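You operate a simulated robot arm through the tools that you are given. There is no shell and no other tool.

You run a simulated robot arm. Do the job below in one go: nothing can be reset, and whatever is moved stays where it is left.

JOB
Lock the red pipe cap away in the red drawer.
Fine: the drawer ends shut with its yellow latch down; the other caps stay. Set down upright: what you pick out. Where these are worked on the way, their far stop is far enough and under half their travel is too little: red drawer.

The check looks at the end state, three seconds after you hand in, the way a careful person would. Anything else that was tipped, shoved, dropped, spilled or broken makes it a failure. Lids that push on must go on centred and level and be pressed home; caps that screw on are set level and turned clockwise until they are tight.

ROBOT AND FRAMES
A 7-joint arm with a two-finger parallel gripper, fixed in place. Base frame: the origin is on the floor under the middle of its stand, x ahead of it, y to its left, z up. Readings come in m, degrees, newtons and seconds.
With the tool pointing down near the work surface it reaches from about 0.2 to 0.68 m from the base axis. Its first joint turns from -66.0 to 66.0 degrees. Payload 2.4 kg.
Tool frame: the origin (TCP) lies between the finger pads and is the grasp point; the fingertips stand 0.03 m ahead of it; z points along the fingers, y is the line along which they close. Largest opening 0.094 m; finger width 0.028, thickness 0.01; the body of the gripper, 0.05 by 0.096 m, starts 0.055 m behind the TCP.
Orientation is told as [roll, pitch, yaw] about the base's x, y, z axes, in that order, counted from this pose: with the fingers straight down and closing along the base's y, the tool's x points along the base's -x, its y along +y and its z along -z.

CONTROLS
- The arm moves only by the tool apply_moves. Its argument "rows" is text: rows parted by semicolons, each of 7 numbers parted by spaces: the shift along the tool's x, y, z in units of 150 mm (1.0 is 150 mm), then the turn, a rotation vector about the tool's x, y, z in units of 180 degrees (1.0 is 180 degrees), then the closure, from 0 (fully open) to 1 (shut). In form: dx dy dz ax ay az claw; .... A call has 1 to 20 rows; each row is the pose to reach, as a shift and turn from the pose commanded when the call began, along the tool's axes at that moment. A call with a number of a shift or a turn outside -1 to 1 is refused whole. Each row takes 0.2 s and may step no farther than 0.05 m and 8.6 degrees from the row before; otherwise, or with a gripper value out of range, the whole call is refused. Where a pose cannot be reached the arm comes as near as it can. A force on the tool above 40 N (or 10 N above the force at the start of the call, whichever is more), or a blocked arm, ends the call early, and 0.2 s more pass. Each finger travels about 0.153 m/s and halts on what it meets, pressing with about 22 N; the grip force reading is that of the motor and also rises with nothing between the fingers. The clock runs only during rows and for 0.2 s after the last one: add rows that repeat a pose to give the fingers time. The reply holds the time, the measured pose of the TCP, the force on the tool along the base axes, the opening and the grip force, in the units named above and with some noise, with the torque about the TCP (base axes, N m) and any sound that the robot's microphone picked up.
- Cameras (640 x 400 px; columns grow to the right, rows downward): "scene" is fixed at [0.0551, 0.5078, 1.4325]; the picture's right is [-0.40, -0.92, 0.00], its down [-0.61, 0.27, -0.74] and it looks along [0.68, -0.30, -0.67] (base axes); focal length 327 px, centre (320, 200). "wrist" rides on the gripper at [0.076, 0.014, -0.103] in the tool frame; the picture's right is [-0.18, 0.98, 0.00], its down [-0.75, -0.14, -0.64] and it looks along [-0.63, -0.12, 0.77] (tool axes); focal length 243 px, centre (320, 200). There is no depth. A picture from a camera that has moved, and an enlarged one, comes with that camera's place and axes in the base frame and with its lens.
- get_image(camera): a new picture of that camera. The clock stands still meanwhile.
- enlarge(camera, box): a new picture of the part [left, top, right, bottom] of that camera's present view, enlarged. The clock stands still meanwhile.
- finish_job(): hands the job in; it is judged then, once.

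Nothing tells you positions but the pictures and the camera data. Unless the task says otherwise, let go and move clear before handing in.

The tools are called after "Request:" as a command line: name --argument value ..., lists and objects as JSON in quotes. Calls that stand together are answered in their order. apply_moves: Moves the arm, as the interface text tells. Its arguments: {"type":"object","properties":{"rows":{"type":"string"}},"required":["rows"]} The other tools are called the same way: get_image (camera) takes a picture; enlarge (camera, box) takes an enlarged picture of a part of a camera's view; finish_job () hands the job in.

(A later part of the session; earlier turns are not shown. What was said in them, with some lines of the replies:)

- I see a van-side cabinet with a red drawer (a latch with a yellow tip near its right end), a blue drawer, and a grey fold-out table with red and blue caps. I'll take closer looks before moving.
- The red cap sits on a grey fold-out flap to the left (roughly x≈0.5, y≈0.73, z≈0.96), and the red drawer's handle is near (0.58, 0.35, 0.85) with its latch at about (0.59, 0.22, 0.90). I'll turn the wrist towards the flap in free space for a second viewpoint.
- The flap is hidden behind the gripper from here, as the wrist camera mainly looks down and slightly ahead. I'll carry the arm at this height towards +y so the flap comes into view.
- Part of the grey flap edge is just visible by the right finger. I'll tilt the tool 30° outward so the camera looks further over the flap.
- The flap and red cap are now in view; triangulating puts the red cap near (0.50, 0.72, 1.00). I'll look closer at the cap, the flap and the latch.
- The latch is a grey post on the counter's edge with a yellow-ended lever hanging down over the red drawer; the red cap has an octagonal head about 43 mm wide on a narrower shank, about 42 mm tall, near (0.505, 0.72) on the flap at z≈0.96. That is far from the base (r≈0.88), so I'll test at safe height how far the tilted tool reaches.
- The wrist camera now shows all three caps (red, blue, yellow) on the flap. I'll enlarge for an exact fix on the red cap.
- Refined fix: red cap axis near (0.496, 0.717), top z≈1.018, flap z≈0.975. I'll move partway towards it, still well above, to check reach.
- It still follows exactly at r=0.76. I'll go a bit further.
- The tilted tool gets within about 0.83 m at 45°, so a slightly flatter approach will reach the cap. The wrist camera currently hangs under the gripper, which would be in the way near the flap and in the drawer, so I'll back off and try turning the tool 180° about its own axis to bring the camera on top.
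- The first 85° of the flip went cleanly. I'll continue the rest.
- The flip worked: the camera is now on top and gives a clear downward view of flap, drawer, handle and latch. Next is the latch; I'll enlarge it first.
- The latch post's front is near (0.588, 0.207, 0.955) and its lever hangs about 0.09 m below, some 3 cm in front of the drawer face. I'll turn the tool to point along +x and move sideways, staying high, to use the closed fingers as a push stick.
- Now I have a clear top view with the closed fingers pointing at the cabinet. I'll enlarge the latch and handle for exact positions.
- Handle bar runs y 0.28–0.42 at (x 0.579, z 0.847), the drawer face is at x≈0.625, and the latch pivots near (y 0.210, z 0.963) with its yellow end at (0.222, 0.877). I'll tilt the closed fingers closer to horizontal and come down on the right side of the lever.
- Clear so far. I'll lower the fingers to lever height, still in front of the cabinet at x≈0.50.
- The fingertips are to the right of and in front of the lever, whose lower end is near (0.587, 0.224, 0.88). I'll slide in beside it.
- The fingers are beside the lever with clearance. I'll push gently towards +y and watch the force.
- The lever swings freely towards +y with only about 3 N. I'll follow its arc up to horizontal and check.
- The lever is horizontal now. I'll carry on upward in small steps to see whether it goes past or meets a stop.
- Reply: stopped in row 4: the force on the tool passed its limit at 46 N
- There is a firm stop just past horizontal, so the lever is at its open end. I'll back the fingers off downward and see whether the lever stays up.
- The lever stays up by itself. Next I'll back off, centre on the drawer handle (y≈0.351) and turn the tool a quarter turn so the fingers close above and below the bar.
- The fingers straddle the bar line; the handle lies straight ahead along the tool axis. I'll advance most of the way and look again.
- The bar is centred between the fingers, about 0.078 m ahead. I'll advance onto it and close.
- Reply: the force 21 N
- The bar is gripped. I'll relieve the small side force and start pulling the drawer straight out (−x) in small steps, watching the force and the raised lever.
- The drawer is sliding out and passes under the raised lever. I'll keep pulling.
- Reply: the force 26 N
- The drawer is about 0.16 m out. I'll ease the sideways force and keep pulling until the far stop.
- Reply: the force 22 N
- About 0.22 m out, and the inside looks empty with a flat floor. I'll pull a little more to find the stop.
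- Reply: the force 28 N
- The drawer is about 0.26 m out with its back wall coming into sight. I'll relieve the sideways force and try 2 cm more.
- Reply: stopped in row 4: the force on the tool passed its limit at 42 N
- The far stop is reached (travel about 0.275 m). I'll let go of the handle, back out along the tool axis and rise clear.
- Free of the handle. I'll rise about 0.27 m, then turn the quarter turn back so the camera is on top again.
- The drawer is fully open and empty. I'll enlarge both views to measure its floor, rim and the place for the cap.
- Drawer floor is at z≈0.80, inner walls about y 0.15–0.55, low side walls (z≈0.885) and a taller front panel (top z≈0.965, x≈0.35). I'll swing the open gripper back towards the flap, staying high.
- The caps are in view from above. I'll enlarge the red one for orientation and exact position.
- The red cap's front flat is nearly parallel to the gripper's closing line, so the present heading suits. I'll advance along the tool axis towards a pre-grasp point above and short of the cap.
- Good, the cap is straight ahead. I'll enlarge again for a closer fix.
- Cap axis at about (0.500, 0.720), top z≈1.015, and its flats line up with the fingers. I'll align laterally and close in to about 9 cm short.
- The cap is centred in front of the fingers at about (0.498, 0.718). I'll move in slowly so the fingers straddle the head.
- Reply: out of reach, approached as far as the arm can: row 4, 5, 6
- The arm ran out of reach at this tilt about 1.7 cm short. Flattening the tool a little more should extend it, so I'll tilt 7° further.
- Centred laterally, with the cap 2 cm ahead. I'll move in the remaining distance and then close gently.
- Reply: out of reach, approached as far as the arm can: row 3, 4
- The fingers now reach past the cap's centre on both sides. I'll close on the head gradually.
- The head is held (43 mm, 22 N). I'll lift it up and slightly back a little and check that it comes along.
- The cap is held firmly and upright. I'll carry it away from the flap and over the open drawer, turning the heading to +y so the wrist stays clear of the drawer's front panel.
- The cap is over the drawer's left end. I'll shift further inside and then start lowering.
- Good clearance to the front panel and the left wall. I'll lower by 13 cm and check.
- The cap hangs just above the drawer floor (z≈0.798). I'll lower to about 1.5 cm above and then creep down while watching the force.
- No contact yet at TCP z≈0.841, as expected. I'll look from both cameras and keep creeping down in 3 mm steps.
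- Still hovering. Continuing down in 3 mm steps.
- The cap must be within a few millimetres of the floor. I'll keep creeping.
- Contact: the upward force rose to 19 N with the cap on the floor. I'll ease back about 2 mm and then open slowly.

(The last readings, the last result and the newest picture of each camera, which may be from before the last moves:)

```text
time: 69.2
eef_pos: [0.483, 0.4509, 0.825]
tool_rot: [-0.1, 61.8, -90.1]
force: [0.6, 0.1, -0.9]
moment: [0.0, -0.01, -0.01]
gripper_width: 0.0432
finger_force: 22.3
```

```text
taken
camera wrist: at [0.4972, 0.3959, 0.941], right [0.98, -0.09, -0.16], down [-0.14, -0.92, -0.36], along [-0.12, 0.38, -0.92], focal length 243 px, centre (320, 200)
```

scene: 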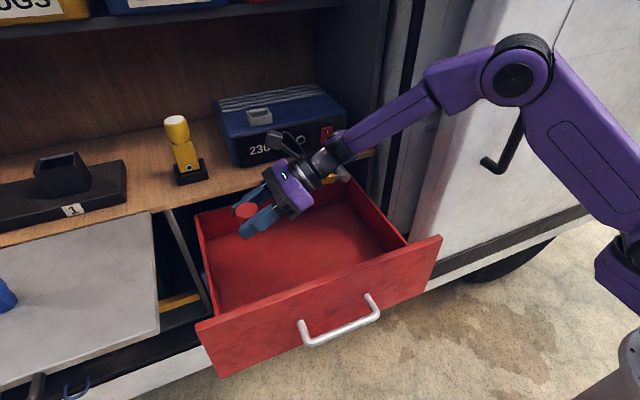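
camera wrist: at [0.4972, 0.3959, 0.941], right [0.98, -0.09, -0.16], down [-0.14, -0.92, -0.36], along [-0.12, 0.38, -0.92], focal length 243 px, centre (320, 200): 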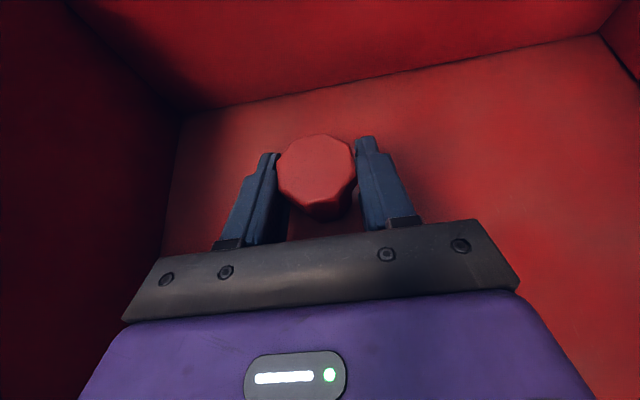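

Contact force is now zero, so the cap is resting within a millimetre of the floor. Opening gradually.

Request:
apply_moves --rows "0 0 0 0 0 0 0.55; 0 0 0 0 0 0 0.53; 0 0 0 0 0 0 0.5; 0 0 0 0 0 0 0.45; 0 0 0 0 0 0 0.35; 0 0 0 0 0 0 0.2; 0 0 0 0 0 0 0.15; 0 0 0 0 0 0 0.15"

Request:
get_image --camera "wrist"

Request:
enlarge --camera "scene" --box '[220, 220, 320, 300]'

```text
time: 71.0
eef_pos: [0.4824, 0.4511, 0.8258]
tool_rot: [0.0, 62.0, -89.9]
force: [0.1, -0.5, -0.8]
moment: [0.03, 0.02, 0.02]
gripper_width: 0.0798
finger_force: 0.0
```

```text
taken
camera wrist: at [0.4971, 0.3963, 0.9417], right [0.98, -0.09, -0.16], down [-0.14, -0.92, -0.36], along [-0.12, 0.38, -0.92], focal length 243 px, centre (320, 200)
```

wrist: 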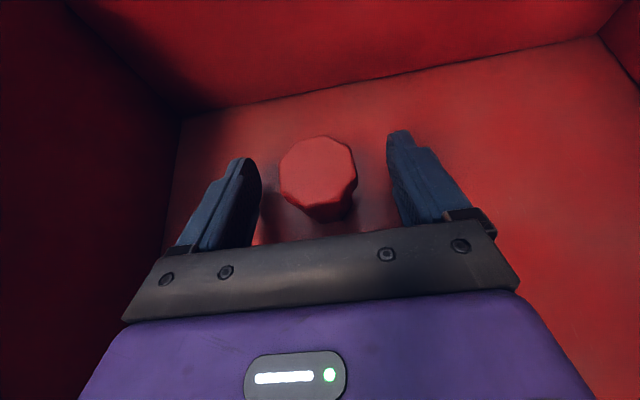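

```text
5.00 times, centred on (270, 260) of scene
camera zoom: at [0.0551, 0.5078, 1.4325], right [-0.4, -0.92, 0.0], down [-0.61, 0.27, -0.74], along [0.68, -0.3, -0.67], focal length 1636 px, centre (570, -100)
```

zoom: 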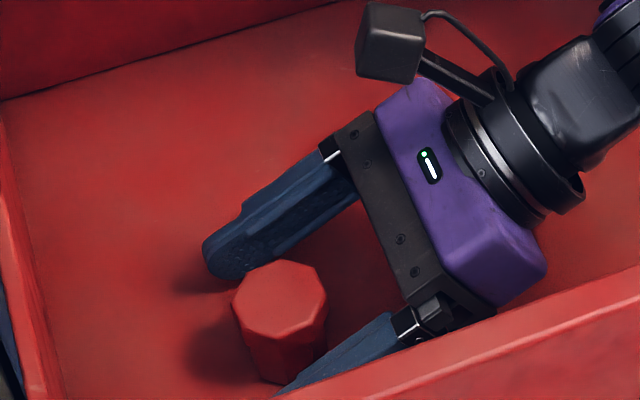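

The red cap stands upright on the drawer floor, free of the fingers. I'll back the gripper out and rise clear of the drawer.

Request:
apply_moves --rows "0 0 -0.1 0 0 0 0.15; 0 0 -0.2 0 0 0 0.15; 0.191 0 -0.302 0 0 0 0.15; 0.383 0 -0.404 0 0 0 0.15; 0.574 0 -0.505 0 0 0 0.15; 0.765 0 -0.607 0 0 0 0.15; 0.765 0 -0.607 0 0 0 0.15"

Request:
get_image --camera "scene"

Request:
get_image --camera "wrist"

```text
time: 72.6
eef_pos: [0.4832, 0.4238, 0.9712]
tool_rot: [-0.1, 61.9, -90.0]
force: [0.0, 0.6, 0.6]
moment: [0.0, 0.02, 0.01]
gripper_width: 0.0799
finger_force: 0.1
```

```text
taken
```

scene: 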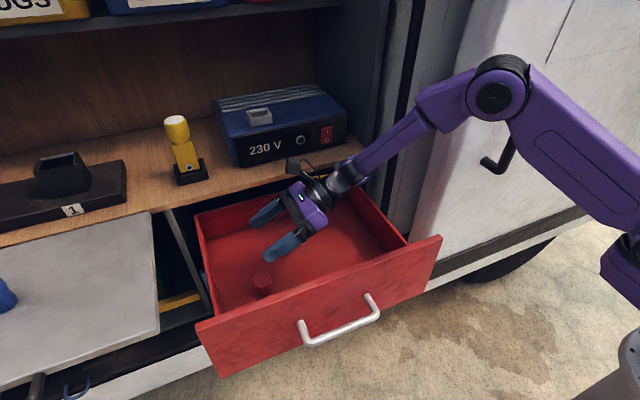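

```text
taken
camera wrist: at [0.4969, 0.3688, 1.087], right [0.98, -0.09, -0.16], down [-0.14, -0.92, -0.36], along [-0.12, 0.38, -0.92], focal length 243 px, centre (320, 200)
```

wrist: 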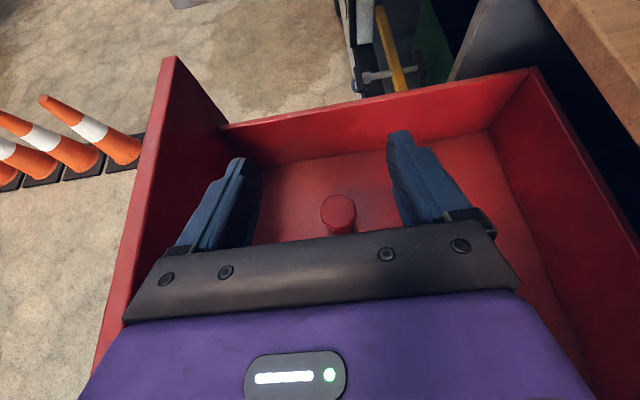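

The cap stands alone in the drawer. I'll rise further and swing round to point at the drawer front from outside, closing the fingers to push.

Request:
apply_moves --rows "0.221 0 -0.1175 0 0 0 0.15; 0.4415 0 -0.235 0 0 0 0.15; 0.662 0 -0.3525 0 0 0 0.15; 0.883 0 -0.47 0 0 0 0.15; 0.883 0 -0.47 0 0 0 0.15"

Request:
apply_moves --rows "-0.018 -0.091 -0.034 -0.0401 0 0.0214 0.3; -0.036 -0.182 -0.069 -0.0803 0 0.0427 0.5; -0.055 -0.273 -0.103 -0.1204 0 0.0641 0.7; -0.073 -0.364 -0.137 -0.1605 0 0.0855 0.9; -0.091 -0.455 -0.171 -0.2007 0 0.1068 1; -0.109 -0.545 -0.206 -0.2408 0 0.1282 1; -0.128 -0.636 -0.24 -0.281 0 0.1495 1; -0.146 -0.727 -0.274 -0.3211 0 0.1709 1; -0.164 -0.818 -0.308 -0.3612 0 0.1923 1; -0.182 -0.909 -0.343 -0.4014 0 0.2136 1; -0.2 -1 -0.377 -0.4415 0 0.235 1; -0.2 -1 -0.377 -0.4415 0 0.235 1"

Request:
get_image --camera "wrist"

Request:
get_image --camera "scene"

```text
time: 73.8
eef_pos: [0.4829, 0.4272, 1.1195]
tool_rot: [-0.1, 61.9, -89.9]
force: [0.4, -0.5, -0.1]
moment: [-0.05, -0.01, 0.02]
gripper_width: 0.08
finger_force: 0.0
```

```text
time: 76.4
eef_pos: [0.3176, 0.3165, 0.9754]
tool_rot: [-6.6, 63.2, 175.3]
force: [-3.2, 0.6, -1.4]
moment: [-0.04, -0.16, -0.11]
gripper_width: 0.0001
finger_force: 22.4
out of reach, approached as far as the arm can: row 7, 8, 9, 10, 11, 12
```

```text
taken
camera wrist: at [0.2616, 0.2941, 1.0898], right [-0.06, -0.97, -0.21], down [-0.91, 0.14, -0.38], along [0.4, 0.17, -0.9], focal length 243 px, centre (320, 200)
```

wrist: 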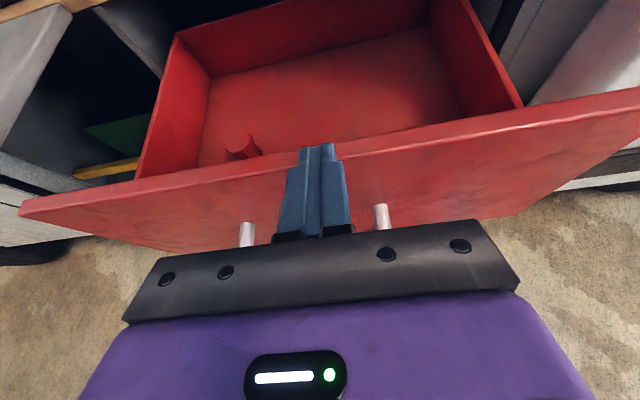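

```text
taken
```

scene: 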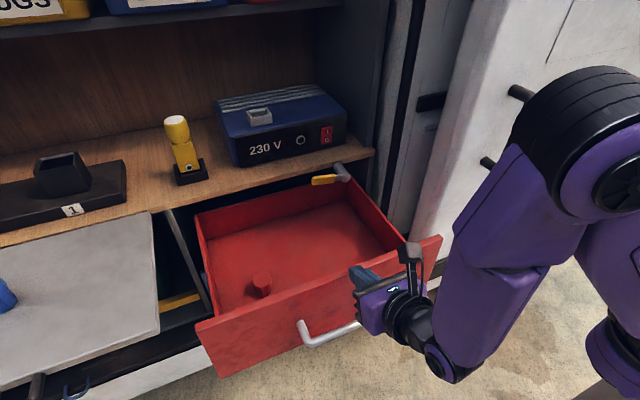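

The arm ran into a joint limit during that swing and dipped to z≈0.975 right in front of the drawer panel; the drawer and cap look undisturbed. I'll back away up and out carefully before continuing.

Request:
apply_moves --rows "0.05 -0.004 -0.12 0 0 0 1; 0.16 -0.013 -0.22 0 0 0 1; 0.32 -0.025 -0.38 0 0 0 1; 0.478 -0.038 -0.535 0 0 0 1; 0.478 -0.038 -0.535 0 0 0 1"

Request:
get_image --camera "scene"

```text
time: 77.6
eef_pos: [0.2863, 0.3116, 0.9801]
tool_rot: [-7.3, 63.5, 174.5]
force: [-1.0, 1.0, -0.5]
moment: [-0.01, 0.02, 0.0]
gripper_width: 0.0
finger_force: 22.4
out of reach, approached as far as the arm can: row 1, 2, 3, 4, 5
```

```text
taken
```

scene: 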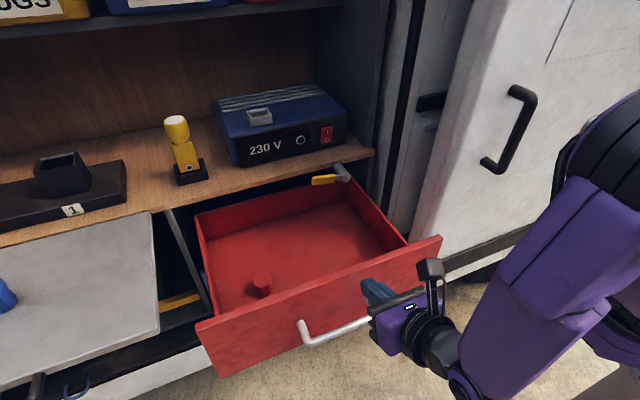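

The arm can't rise in this configuration, but it's already close to where I want to push from. I'll try lowering to push height (z≈0.905), above the handle bar and in front of the panel.

Request:
apply_moves --rows "-0.11 -0.06 0.047 0 0 0 1; -0.22 -0.12 0.095 0 0 0 1; -0.33 -0.18 0.142 0 0 0 1; -0.445 -0.24 0.19 0 0 0 1; -0.445 -0.24 0.19 0 0 0 1"

Request:
get_image --camera "wrist"

Request:
get_image --camera "scene"

```text
time: 78.8
eef_pos: [0.2783, 0.3518, 0.9178]
tool_rot: [-7.0, 63.5, 174.4]
force: [0.0, 0.0, -0.4]
moment: [0.02, -0.02, -0.01]
gripper_width: 0.0
finger_force: 21.8
```

```text
taken
camera wrist: at [0.2203, 0.3292, 1.0308], right [-0.06, -0.97, -0.22], down [-0.91, 0.15, -0.38], along [0.4, 0.18, -0.9], focal length 243 px, centre (320, 200)
```

wrist: 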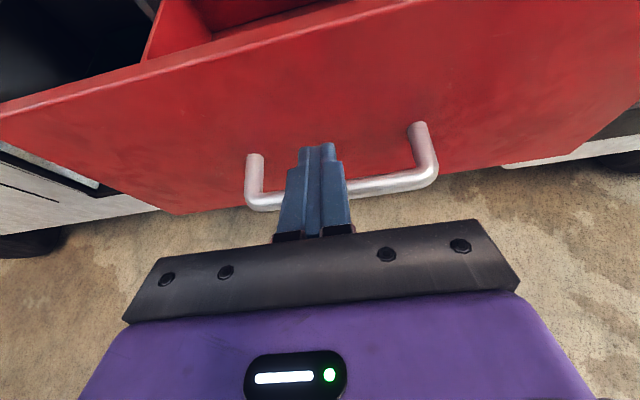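

```text
taken
```

scene: 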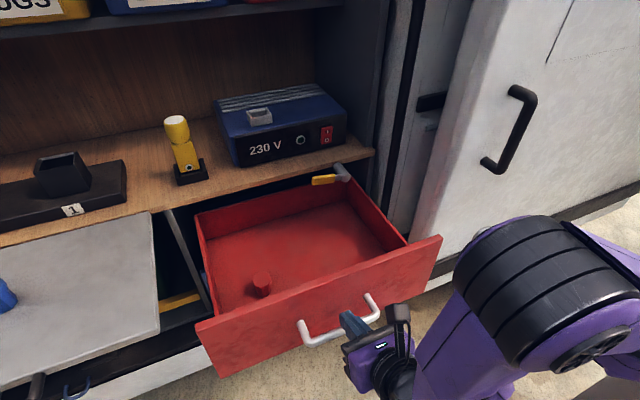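

In position in front of the panel, just above the handle bar. I'll push forward slowly to make contact and start closing.

Request:
apply_moves --rows "0.044 0.002 0.089 0 0 0 1; 0.074 0.003 0.149 0 0 0 1; 0.103 0.005 0.208 0 0 0 1; 0.121 0.006 0.244 0 0 0 1; 0.139 0.007 0.28 0 0 0 1; 0.157 0.008 0.316 0 0 0 1; 0.177 0.009 0.357 0 0 0 1; 0.207 0.01 0.417 0 0 0 1; 0.236 0.011 0.476 0 0 0 1"

Request:
get_image --camera "scene"

Request:
get_image --camera "wrist"

```text
time: 80.8
eef_pos: [0.3546, 0.3494, 0.9177]
tool_rot: [-7.0, 63.6, 174.7]
force: [-0.9, -0.5, -0.2]
moment: [-0.01, -0.01, 0.0]
gripper_width: 0.0
finger_force: 21.8
```

```text
taken
```

scene: 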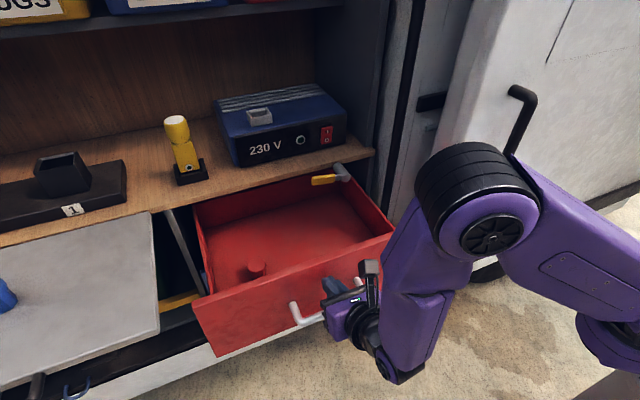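

```text
taken
camera wrist: at [0.2971, 0.3281, 1.0304], right [-0.06, -0.97, -0.22], down [-0.91, 0.15, -0.38], along [0.4, 0.17, -0.9], focal length 243 px, centre (320, 200)
```

wrist: 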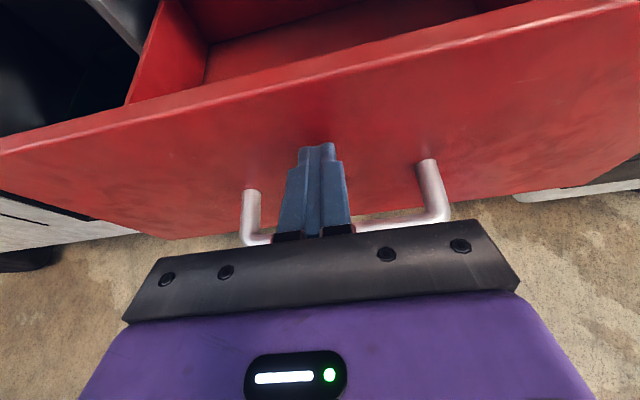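

The drawer is sliding in smoothly and the cap stays upright. I'll keep pushing at a gentle pace.

Request:
apply_moves --rows "0.044 0 0.089 0 0 0 1; 0.089 0 0.179 0 0 0 1; 0.133 0 0.268 0 0 0 1; 0.177 0 0.357 0 0 0 1; 0.222 0 0.447 0 0 0 1; 0.266 0 0.536 0 0 0 1; 0.31 0 0.625 0 0 0 1; 0.354 0 0.714 0 0 0 1; 0.399 0 0.804 0 0 0 1; 0.443 0 0.893 0 0 0 1"

Request:
get_image --camera "scene"

```text
time: 83.0
eef_pos: [0.438, 0.3072, 0.8958]
tool_rot: [-7.1, 63.4, 174.7]
force: [-1.0, 0.1, 0.1]
moment: [0.01, -0.04, -0.02]
gripper_width: 0.0
finger_force: 21.5
out of reach, approached as far as the arm can: row 1, 2, 3, 4, 5, 6, 7, 8, 9, 10
```

```text
taken
```

scene: 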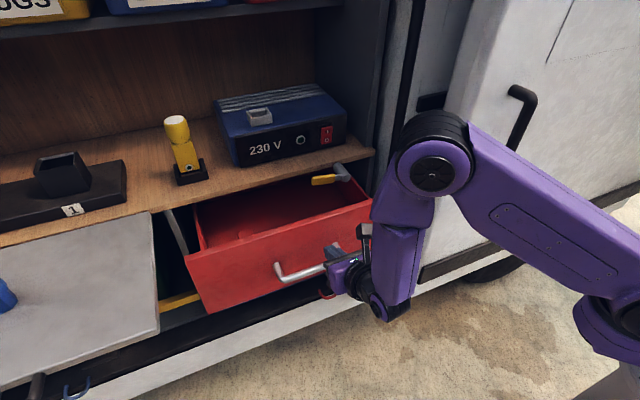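

The joint limit showed up again and the push drifted to y≈0.31, though the drawer moved in fine and the cap is undisturbed. I'll back off from the panel and go to the quarter-turn wrist pose that worked freely while pulling.

Request:
apply_moves --rows "-0.03 0 -0.1 0 0 0 1; -0.06 0 -0.2 0 0 0 1; -0.09 0 -0.3 0 0 0 1; -0.118 0 -0.387 0 0 0 1; -0.118 0 -0.387 0 0 0 1"

Request:
apply_moves --rows "0 0 0 0 0 0.0455 1; 0 0 0 0 0 0.0909 1; 0 0 0 0 0 0.1364 1; 0 0 0 0 0 0.1818 1; 0 0 0 0 0 0.2273 1"

Request:
get_image --camera "scene"

```text
time: 84.2
eef_pos: [0.377, 0.3037, 0.9055]
tool_rot: [-7.0, 63.5, 174.7]
force: [0.2, 0.2, 0.6]
moment: [0.02, 0.01, -0.03]
gripper_width: 0.0
finger_force: 21.8
```

```text
time: 85.4
eef_pos: [0.3782, 0.3032, 0.9064]
tool_rot: [-54.9, 39.7, 116.7]
force: [0.0, -0.1, 0.5]
moment: [0.02, -0.03, 0.0]
gripper_width: 0.0
finger_force: 22.0
```

```text
taken
```

scene: 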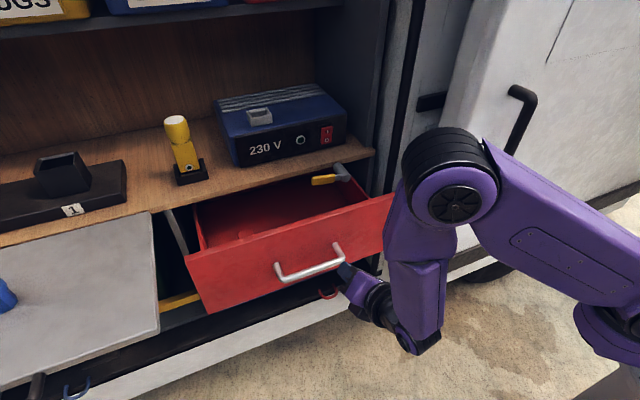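

The turn is going freely. Continuing to the full quarter turn.

Request:
apply_moves --rows "0 0 0 0 0 0.0455 1; 0 0 0 0 0 0.0909 1; 0 0 0 0 0 0.1364 1; 0 0 0 0 0 0.1818 1; 0 0 0 0 0 0.2273 1; 0 0 0 0 0 0.2727 1; 0 0 0 0 0 0.2727 1"

Request:
get_image --camera "wrist"

```text
time: 87.0
eef_pos: [0.3773, 0.3036, 0.9058]
tool_rot: [-63.4, -3.3, 91.0]
force: [-0.2, -0.6, 0.2]
moment: [-0.03, -0.01, 0.0]
gripper_width: 0.0
finger_force: 22.2
```

```text
taken
camera wrist: at [0.2805, 0.2233, 0.9352], right [-0.44, 0.23, -0.87], down [-0.52, 0.72, 0.45], along [0.73, 0.66, -0.2], focal length 243 px, centre (320, 200)
```

wrist: 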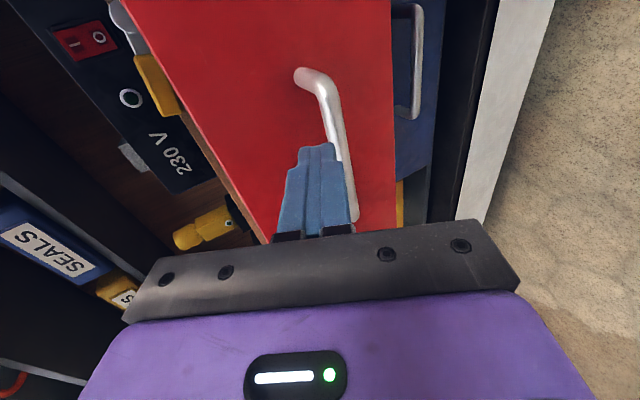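

Quarter turn done. Now I'll recentre on the drawer at y≈0.35.

Request:
apply_moves --rows "-0.15 -0.008 0 0 0 0 1; -0.3 -0.015 0 0 0 0 1; -0.3 -0.015 0 0 0 0 1"

```text
time: 87.8
eef_pos: [0.3778, 0.3504, 0.9105]
tool_rot: [-63.6, -3.3, 91.0]
force: [0.7, 0.8, -0.8]
moment: [-0.01, -0.05, 0.0]
gripper_width: 0.0
finger_force: 22.2
```

Reachable and centred. Resuming the gentle push along +x.

Request:
apply_moves --rows "0.001 -0.0594 0.119 0 0 0 1; 0.002 -0.1189 0.238 0 0 0 1; 0.003 -0.1486 0.298 0 0 0 1; 0.004 -0.1783 0.357 0 0 0 1; 0.005 -0.208 0.417 0 0 0 1; 0.006 -0.2526 0.506 0 0 0 1; 0.007 -0.297 0.596 0 0 0 1; 0.008 -0.3417 0.685 0 0 0 1; 0.009 -0.386 0.774 0 0 0 1"

Request:
get_image --camera "scene"

Request:
get_image --camera "wrist"

```text
time: 89.8
eef_pos: [0.507, 0.3487, 0.9113]
tool_rot: [-63.6, -3.1, 91.0]
force: [-0.1, -0.1, -0.7]
moment: [0.05, -0.01, 0.0]
gripper_width: 0.0001
finger_force: 22.5
```

```text
taken
```

scene: 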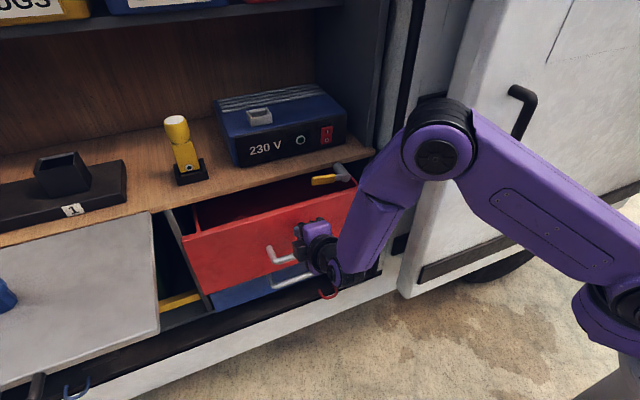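

```text
taken
camera wrist: at [0.4102, 0.2687, 0.94], right [-0.44, 0.22, -0.87], down [-0.52, 0.72, 0.45], along [0.73, 0.66, -0.2], focal length 243 px, centre (320, 200)
```

wrist: 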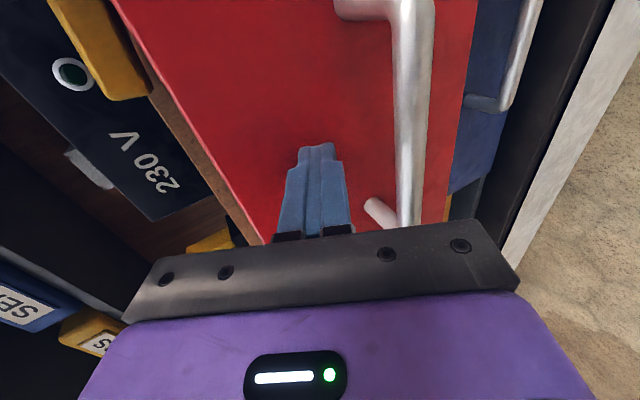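

About 9 cm left to go and everything is in line. I'll continue, slower.

Request:
apply_moves --rows "0 -0.0357 0.0715 0 0 0 1; 0.001 -0.0713 0.143 0 0 0 1; 0.002 -0.107 0.2145 0 0 0 1; 0.003 -0.1427 0.286 0 0 0 1; 0.004 -0.178 0.3574 0 0 0 1; 0.005 -0.208 0.417 0 0 0 1; 0.005 -0.232 0.465 0 0 0 1"

Request:
get_image --camera "scene"

Request:
get_image --camera "wrist"

```text
time: 91.4
eef_pos: [0.5849, 0.3499, 0.9118]
tool_rot: [-63.7, -3.1, 91.0]
force: [-12.5, -4.0, 6.8]
moment: [-0.09, -0.08, -0.26]
gripper_width: 0.0
finger_force: 22.3
```

```text
taken
```

scene: 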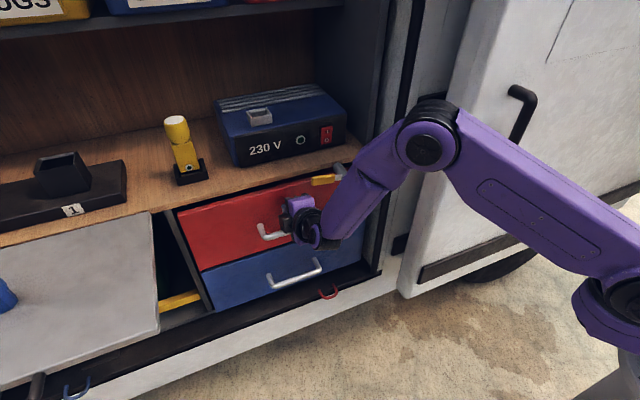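

```text
taken
camera wrist: at [0.4892, 0.269, 0.9408], right [-0.44, 0.22, -0.87], down [-0.53, 0.72, 0.45], along [0.73, 0.66, -0.2], focal length 243 px, centre (320, 200)
```

wrist: 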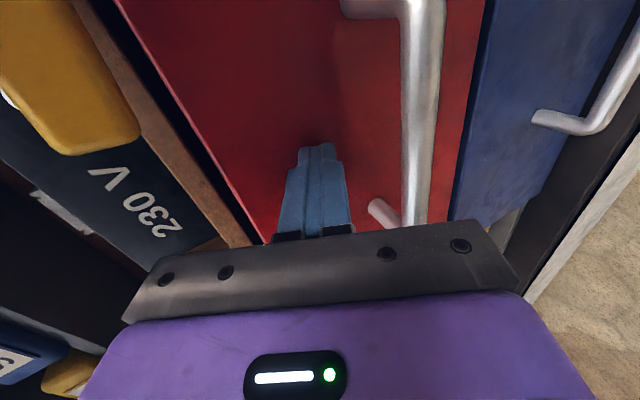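

Resistance has risen to 12 N, which looks like the closed stop. I'll press a few millimetres more to be sure it is fully shut.

Request:
apply_moves --rows "0 -0.006 0.012 0 0 0 1; 0 -0.012 0.024 0 0 0 1; 0 -0.012 0.024 0 0 0 1"

Request:
enlarge --camera "scene" --box '[160, 120, 400, 310]'

```text
time: 92.0
eef_pos: [0.5853, 0.3493, 0.9101]
tool_rot: [-63.6, -3.2, 91.0]
force: [-18.0, -7.2, 11.5]
moment: [-0.22, -0.22, -0.42]
gripper_width: 0.0001
finger_force: 22.2
stopped in row 2: the force on the tool passed its limit at 44 N (the readings are from after the stop); the commanded pose is now the measured one
```

```text
2.11 times, centred on (280, 215) of scene
camera zoom: at [0.0544, 0.5075, 1.4326], right [-0.4, -0.92, 0.0], down [-0.61, 0.27, -0.75], along [0.68, -0.3, -0.67], focal length 689 px, centre (404, 168)
```

zoom: 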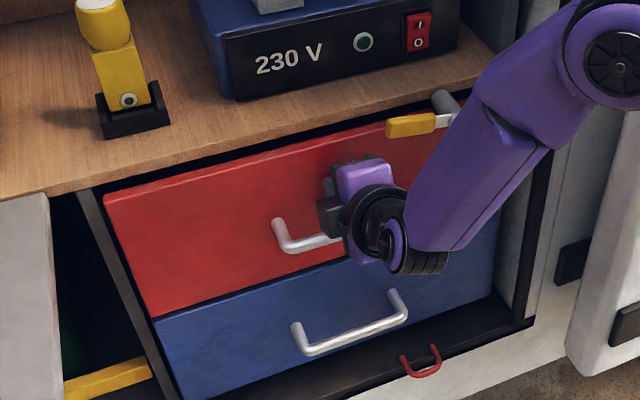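

The drawer edges match their original closed position exactly. Now I'll back off and go above the lever to push it down again.

Request:
apply_moves --rows "0 0.06 -0.119 0 0 0 1; 0 0.119 -0.238 0.02 0 0 1; 0 0.178 -0.357 0.04 0 0 1; 0 0.238 -0.477 0.063 0 0 1; 0 0.238 -0.477 0.063 0 0 1"

Request:
get_image --camera "wrist"

Request:
enlarge --camera "scene" --box '[160, 120, 400, 310]'

```text
time: 93.2
eef_pos: [0.5088, 0.3476, 0.9124]
tool_rot: [-74.9, -3.1, 91.1]
force: [-0.5, 0.1, 0.3]
moment: [0.0, -0.01, 0.01]
gripper_width: 0.0
finger_force: 21.8
```

```text
taken
camera wrist: at [0.4071, 0.2677, 0.9216], right [-0.26, 0.23, -0.94], down [-0.6, 0.73, 0.34], along [0.76, 0.65, -0.05], focal length 243 px, centre (320, 200)
```

wrist: 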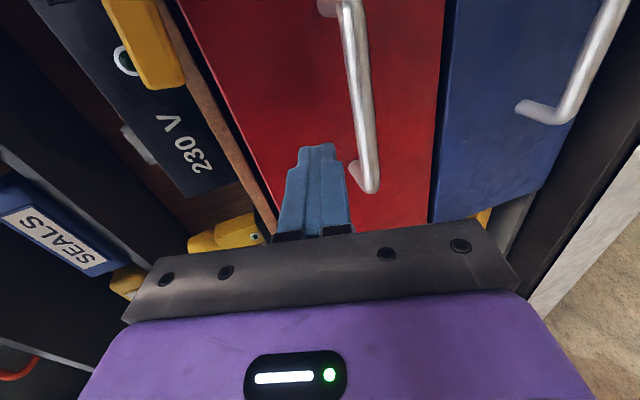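

```text
2.11 times, centred on (280, 215) of scene
camera zoom: at [0.0551, 0.5078, 1.4325], right [-0.4, -0.92, 0.0], down [-0.61, 0.27, -0.74], along [0.68, -0.3, -0.67], focal length 689 px, centre (404, 168)
```

zoom: 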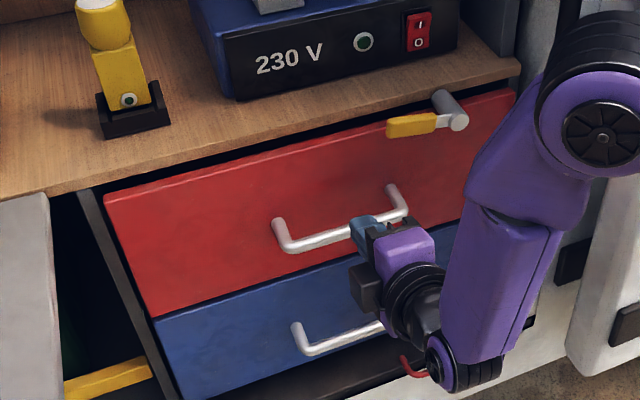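

Drawer stays shut. I'll move in front of and above the lever (y≈0.27, z≈1.02).

Request:
apply_moves --rows "0.12 -0.179 -0.056 0 0 0 1; 0.24 -0.357 -0.113 0 0 0 1; 0.361 -0.536 -0.169 0 0 0 1; 0.481 -0.715 -0.225 0 0 0 1; 0.481 -0.715 -0.225 0 0 0 1"

Request:
get_image --camera "wrist"

Request:
enlarge --camera "scene" --box '[240, 110, 420, 240]'

```text
time: 94.4
eef_pos: [0.5012, 0.2703, 1.0211]
tool_rot: [-74.8, -3.0, 91.0]
force: [-0.6, -0.2, 0.5]
moment: [-0.01, 0.01, 0.01]
gripper_width: 0.0
finger_force: 21.6
```

```text
taken
camera wrist: at [0.401, 0.1904, 1.0304], right [-0.26, 0.23, -0.94], down [-0.6, 0.73, 0.34], along [0.76, 0.65, -0.05], focal length 243 px, centre (320, 200)
```

wrist: 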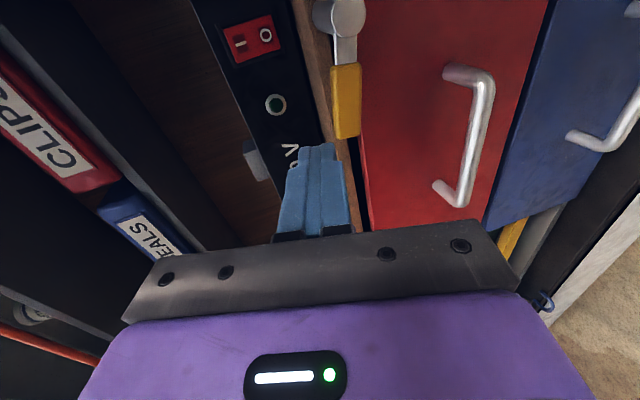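

```text
3.08 times, centred on (330, 175) of scene
camera zoom: at [0.0551, 0.5078, 1.4325], right [-0.4, -0.92, 0.0], down [-0.61, 0.27, -0.74], along [0.68, -0.3, -0.67], focal length 1007 px, centre (289, 277)
```

zoom: 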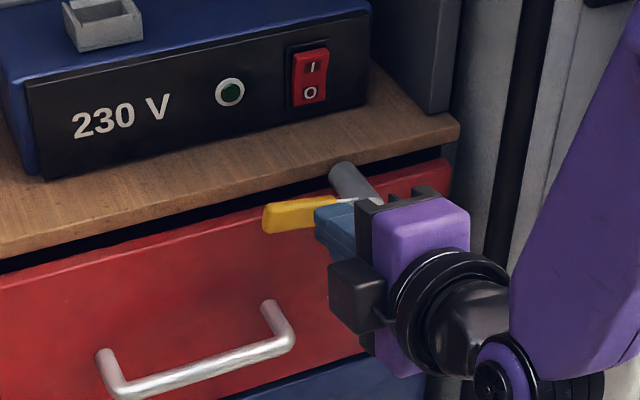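

The lever lies slightly above horizontal, pivot about (0.21, 0.968). I'll slide the closed fingers forward over it, about 1.5 cm above.

Request:
apply_moves --rows "0.002 -0.028 0.116 0 0 0 1; 0.005 -0.056 0.231 0 0 0 1; 0.007 -0.083 0.347 0 0 0 1; 0.009 -0.111 0.462 0 0 0 1; 0.009 -0.111 0.462 0 0 0 1"

Request:
get_image --camera "wrist"

Request:
enlarge --camera "scene" --box '[240, 110, 420, 240]'

```text
time: 95.6
eef_pos: [0.5759, 0.2701, 1.0193]
tool_rot: [-74.9, -3.0, 91.0]
force: [0.6, -0.2, 0.4]
moment: [-0.04, -0.02, -0.01]
gripper_width: 0.0
finger_force: 22.4
```

```text
taken
camera wrist: at [0.4745, 0.1912, 1.0278], right [-0.26, 0.23, -0.94], down [-0.6, 0.73, 0.34], along [0.76, 0.65, -0.05], focal length 243 px, centre (320, 200)
```

wrist: 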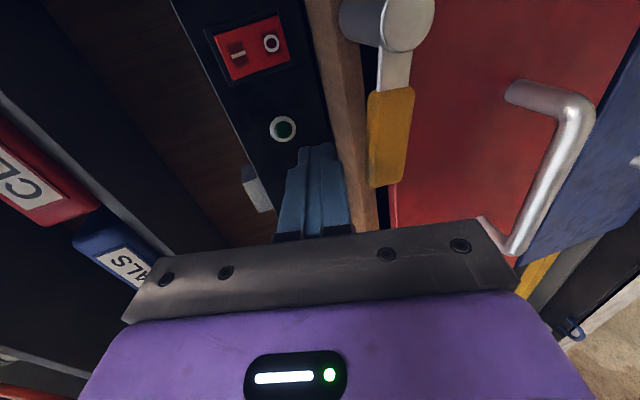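

```text
3.08 times, centred on (330, 175) of scene
camera zoom: at [0.0551, 0.5078, 1.4325], right [-0.4, -0.92, 0.0], down [-0.61, 0.27, -0.74], along [0.68, -0.3, -0.67], focal length 1007 px, centre (289, 277)
```

zoom: 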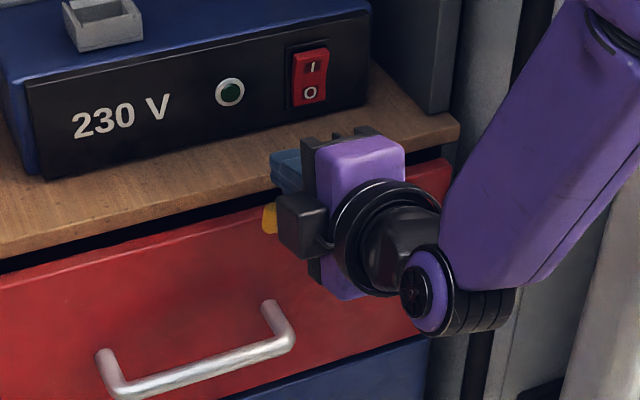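

The fingers are above the lever. Pushing down along its arc now, first part.

Request:
apply_moves --rows "0.006 0.07 0.008 0 0 0 1; 0.011 0.136 0.016 0 0 0 1; 0.013 0.172 0.025 0 0 0 1; 0.002 0.215 0.036 0 0 0 1; -0.009 0.257 0.048 0 0 0 1; -0.0095 0.305 0.061 0 0 0 1; -0.01 0.353 0.074 0 0 0 1"

Request:
get_image --camera "wrist"

Request:
enlarge --camera "scene" --box '[240, 110, 420, 240]'

```text
time: 97.2
eef_pos: [0.572, 0.2733, 0.9633]
tool_rot: [-74.9, -3.1, 91.0]
force: [1.5, -0.5, 2.2]
moment: [-0.02, -0.08, 0.01]
gripper_width: 0.0
finger_force: 21.8
```

```text
taken
camera wrist: at [0.471, 0.1937, 0.9727], right [-0.26, 0.23, -0.94], down [-0.6, 0.73, 0.34], along [0.76, 0.65, -0.05], focal length 243 px, centre (320, 200)
```

wrist: 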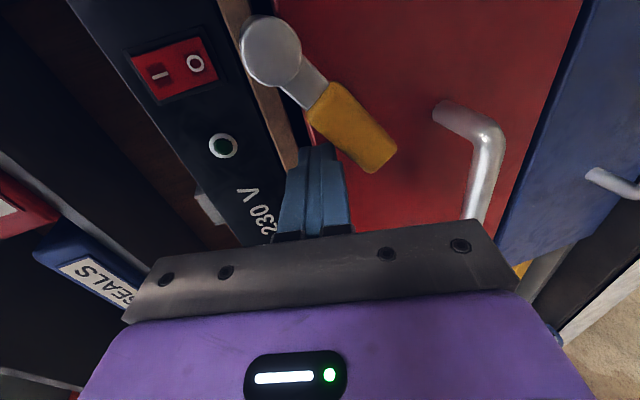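

```text
3.08 times, centred on (330, 175) of scene
camera zoom: at [0.0551, 0.5078, 1.4325], right [-0.4, -0.92, 0.0], down [-0.61, 0.27, -0.74], along [0.68, -0.3, -0.67], focal length 1007 px, centre (289, 277)
```

zoom: 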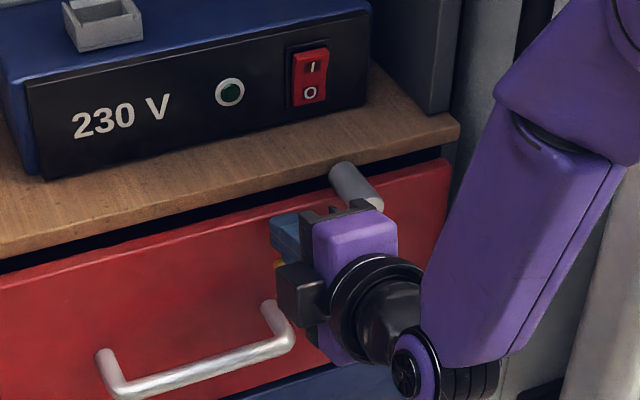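

The lever is turning down smoothly with little force. Continuing along the arc.

Request:
apply_moves --rows "0.019 0.085 0.022 0 0 0 1; 0.047 0.135 0.035 0 0 0 1; 0.079 0.181 0.047 0 0 0 1; 0.107 0.209 0.054 0 0 0 1; 0.135 0.235 0.061 0 0 0 1; 0.17 0.259 0.067 0 0 0 1; 0.19 0.27 0.07 0 0 0 1"

Request:
get_image --camera "wrist"

Request:
enlarge --camera "scene" --box '[240, 110, 420, 240]'

```text
time: 98.8
eef_pos: [0.5724, 0.2477, 0.9211]
tool_rot: [-75.0, -3.2, 91.1]
force: [-0.9, 1.3, 3.1]
moment: [0.04, -0.03, 0.03]
gripper_width: 0.0003
finger_force: 22.3
```

```text
taken
camera wrist: at [0.471, 0.169, 0.9288], right [-0.26, 0.23, -0.94], down [-0.6, 0.72, 0.34], along [0.76, 0.65, -0.05], focal length 243 px, centre (320, 200)
```

wrist: 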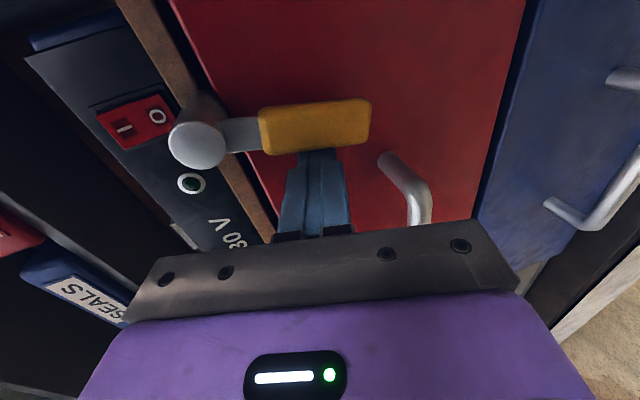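

```text
3.08 times, centred on (330, 175) of scene
camera zoom: at [0.055, 0.5079, 1.4325], right [-0.4, -0.92, 0.0], down [-0.61, 0.27, -0.75], along [0.68, -0.3, -0.67], focal length 1007 px, centre (289, 277)
```

zoom: 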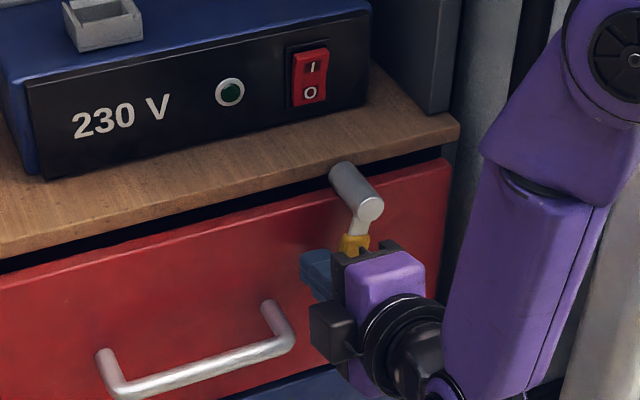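

Nearly down. I'll push the last bit in small steps until it meets its lower stop.

Request:
apply_moves --rows "0.013 0.006 0.002 0 0 0 1; 0.027 0.012 0.003 0 0 0 1; 0.04 0.015 0.004 0 0 0 1; 0.04 0.015 0.004 0 0 0 1"

Request:
enlarge --camera "wrist" --box '[120, 60, 440, 260]'

```text
time: 99.8
eef_pos: [0.5705, 0.2441, 0.9159]
tool_rot: [-75.0, -3.2, 91.2]
force: [2.7, 5.8, 1.1]
moment: [0.04, -0.04, 0.18]
gripper_width: 0.0
finger_force: 22.5
```

```text
2.00 times, centred on (280, 160) of wrist
camera zoom: at [0.4706, 0.1644, 0.9261], right [-0.26, 0.23, -0.94], down [-0.6, 0.72, 0.34], along [0.76, 0.65, -0.05], focal length 485 px, centre (400, 280)
```

zoom: 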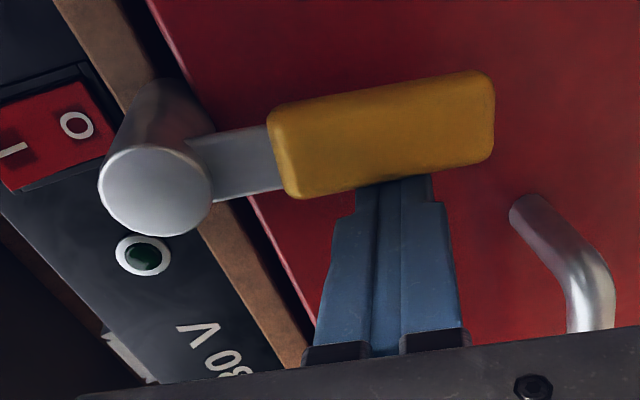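

The lever is back at its original angle (about 8° from vertical, as at the start). I'll nudge 2 mm more to confirm it is against its stop.

Request:
apply_moves --rows "0.007 0 0 0 0 0 1; 0.014 0 0 0 0 0 1; 0.014 0 0 0 0 0 1"

Request:
enlarge --camera "wrist" --box '[120, 60, 440, 260]'

```text
time: 100.6
eef_pos: [0.5713, 0.2433, 0.9162]
tool_rot: [-74.9, -3.0, 91.5]
force: [-6.9, 17.9, 3.1]
moment: [0.07, 0.01, 0.18]
gripper_width: 0.0002
finger_force: 21.9
```

```text
2.00 times, centred on (280, 160) of wrist
camera zoom: at [0.4713, 0.1637, 0.9261], right [-0.26, 0.23, -0.94], down [-0.6, 0.72, 0.34], along [0.75, 0.65, -0.05], focal length 485 px, centre (400, 280)
```

zoom: 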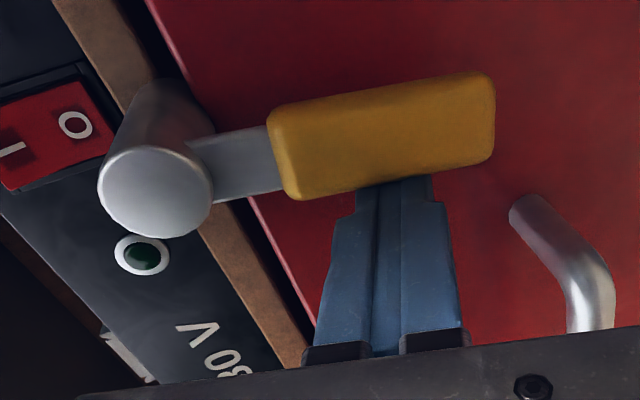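

The force climbed to 18 N without the lever moving, so it is firmly at its lower stop. I'll move sideways off it and retreat clear.

Request:
apply_moves --rows "-0.06 0 0 0 0 0 1; -0.12 0 0 0 0 0 1; -0.12 0.06 -0.215 0 0 0 1; -0.12 0.12 -0.43 0 0 0 1; -0.12 0.174 -0.645 0 0 0 1; -0.12 0.174 -0.645 0 0 0 1"

Request:
get_image --camera "scene"

Request:
get_image --camera "wrist"

```text
time: 102.0
eef_pos: [0.4716, 0.2563, 0.9176]
tool_rot: [-74.8, -3.1, 91.0]
force: [-1.3, 0.0, 0.1]
moment: [0.01, 0.04, 0.04]
gripper_width: 0.0
finger_force: 21.9
```

```text
taken
```

scene: 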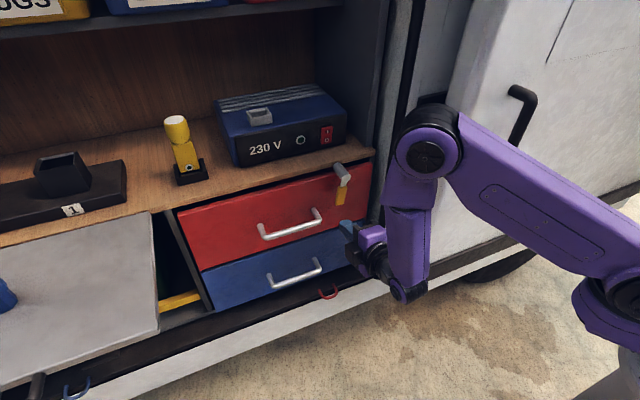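

```text
taken
camera wrist: at [0.3696, 0.1763, 0.927], right [-0.26, 0.23, -0.94], down [-0.6, 0.73, 0.34], along [0.76, 0.65, -0.05], focal length 243 px, centre (320, 200)
```

wrist: 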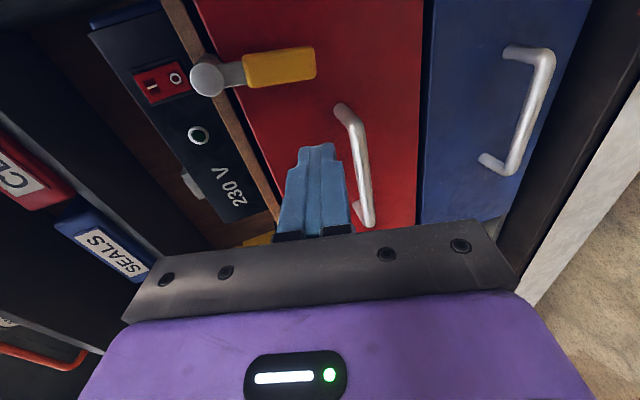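

Lever down, drawer shut. I'll retreat a bit further and compare with the initial picture.

Request:
apply_moves --rows "0 -0.1 -0.2 0 0 0 1; 0 -0.25 -0.4 0 0 0 0.7; 0 -0.4 -0.55 0 0 0 0.4; 0 -0.4 -0.55 0 0 0 0.4"

Request:
enlarge --camera "scene" --box '[160, 120, 400, 310]'

Request:
enlarge --camera "scene" --box '[0, 200, 240, 400]'

```text
time: 103.0
eef_pos: [0.4063, 0.2512, 0.9951]
tool_rot: [-75.0, -2.9, 90.9]
force: [-0.2, 0.8, -0.2]
moment: [-0.01, 0.0, 0.03]
gripper_width: 0.0562
finger_force: 0.0
```

```text
2.11 times, centred on (280, 215) of scene
camera zoom: at [0.0551, 0.5078, 1.4325], right [-0.4, -0.92, 0.0], down [-0.61, 0.27, -0.74], along [0.68, -0.3, -0.67], focal length 689 px, centre (404, 168)
```

zoom: 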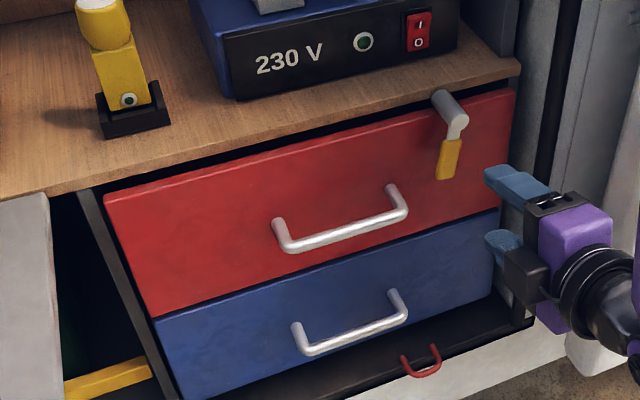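

```text
2.00 times, centred on (120, 300) of scene
camera zoom: at [0.0551, 0.5078, 1.4325], right [-0.4, -0.92, 0.0], down [-0.61, 0.27, -0.74], along [0.68, -0.3, -0.67], focal length 654 px, centre (720, 0)
```

zoom: 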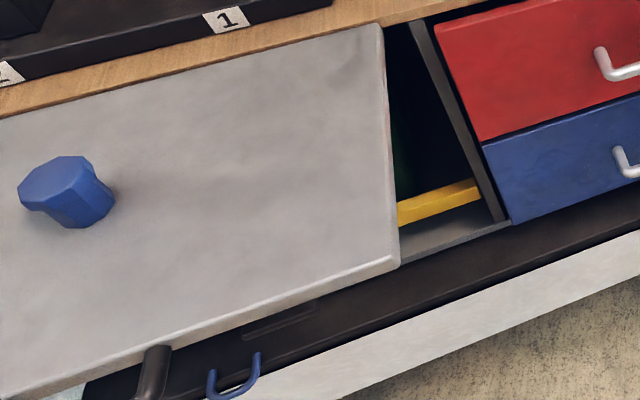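

The drawer and lever match the opening picture, with the drawer fully shut and the yellow latch down. The blue cap hasn't moved, I never came near the yellow one, and the arm is clear. I last saw the red cap upright partway through closing and pushed gently after that, so I'm handing the job in.

Request:
finish_job

```text
The job is handed in.
```

The red pipe cap is in the red drawer, which is fully shut with its yellow latch down, and I've handed the job in. I haven't been shown the result of the check.

- **Red cap:** I set it upright on the drawer floor. It was still upright when I last saw it, partway through closing. I couldn't see it for the last stretch, but I kept the push slow.
- **Drawer:** I opened it to its far stop, about 0.275 m. It is now closed against its stop, with its edges where they were at the start.
- **Latch:** The lever is back at its starting angle. A last nudge raised the force to 18 N without moving it, so it is at its lower stop.
- **Other caps:** The blue cap hasn't moved. The yellow one isn't visible from the scene camera at the end, but I never went near it.

While I was swinging round to push the drawer shut, the arm ran short of reach. It dipped to the front of the open drawer with about 3 N of contact. The drawer and cap didn't appear to move, and I finished the push from a different wrist position.
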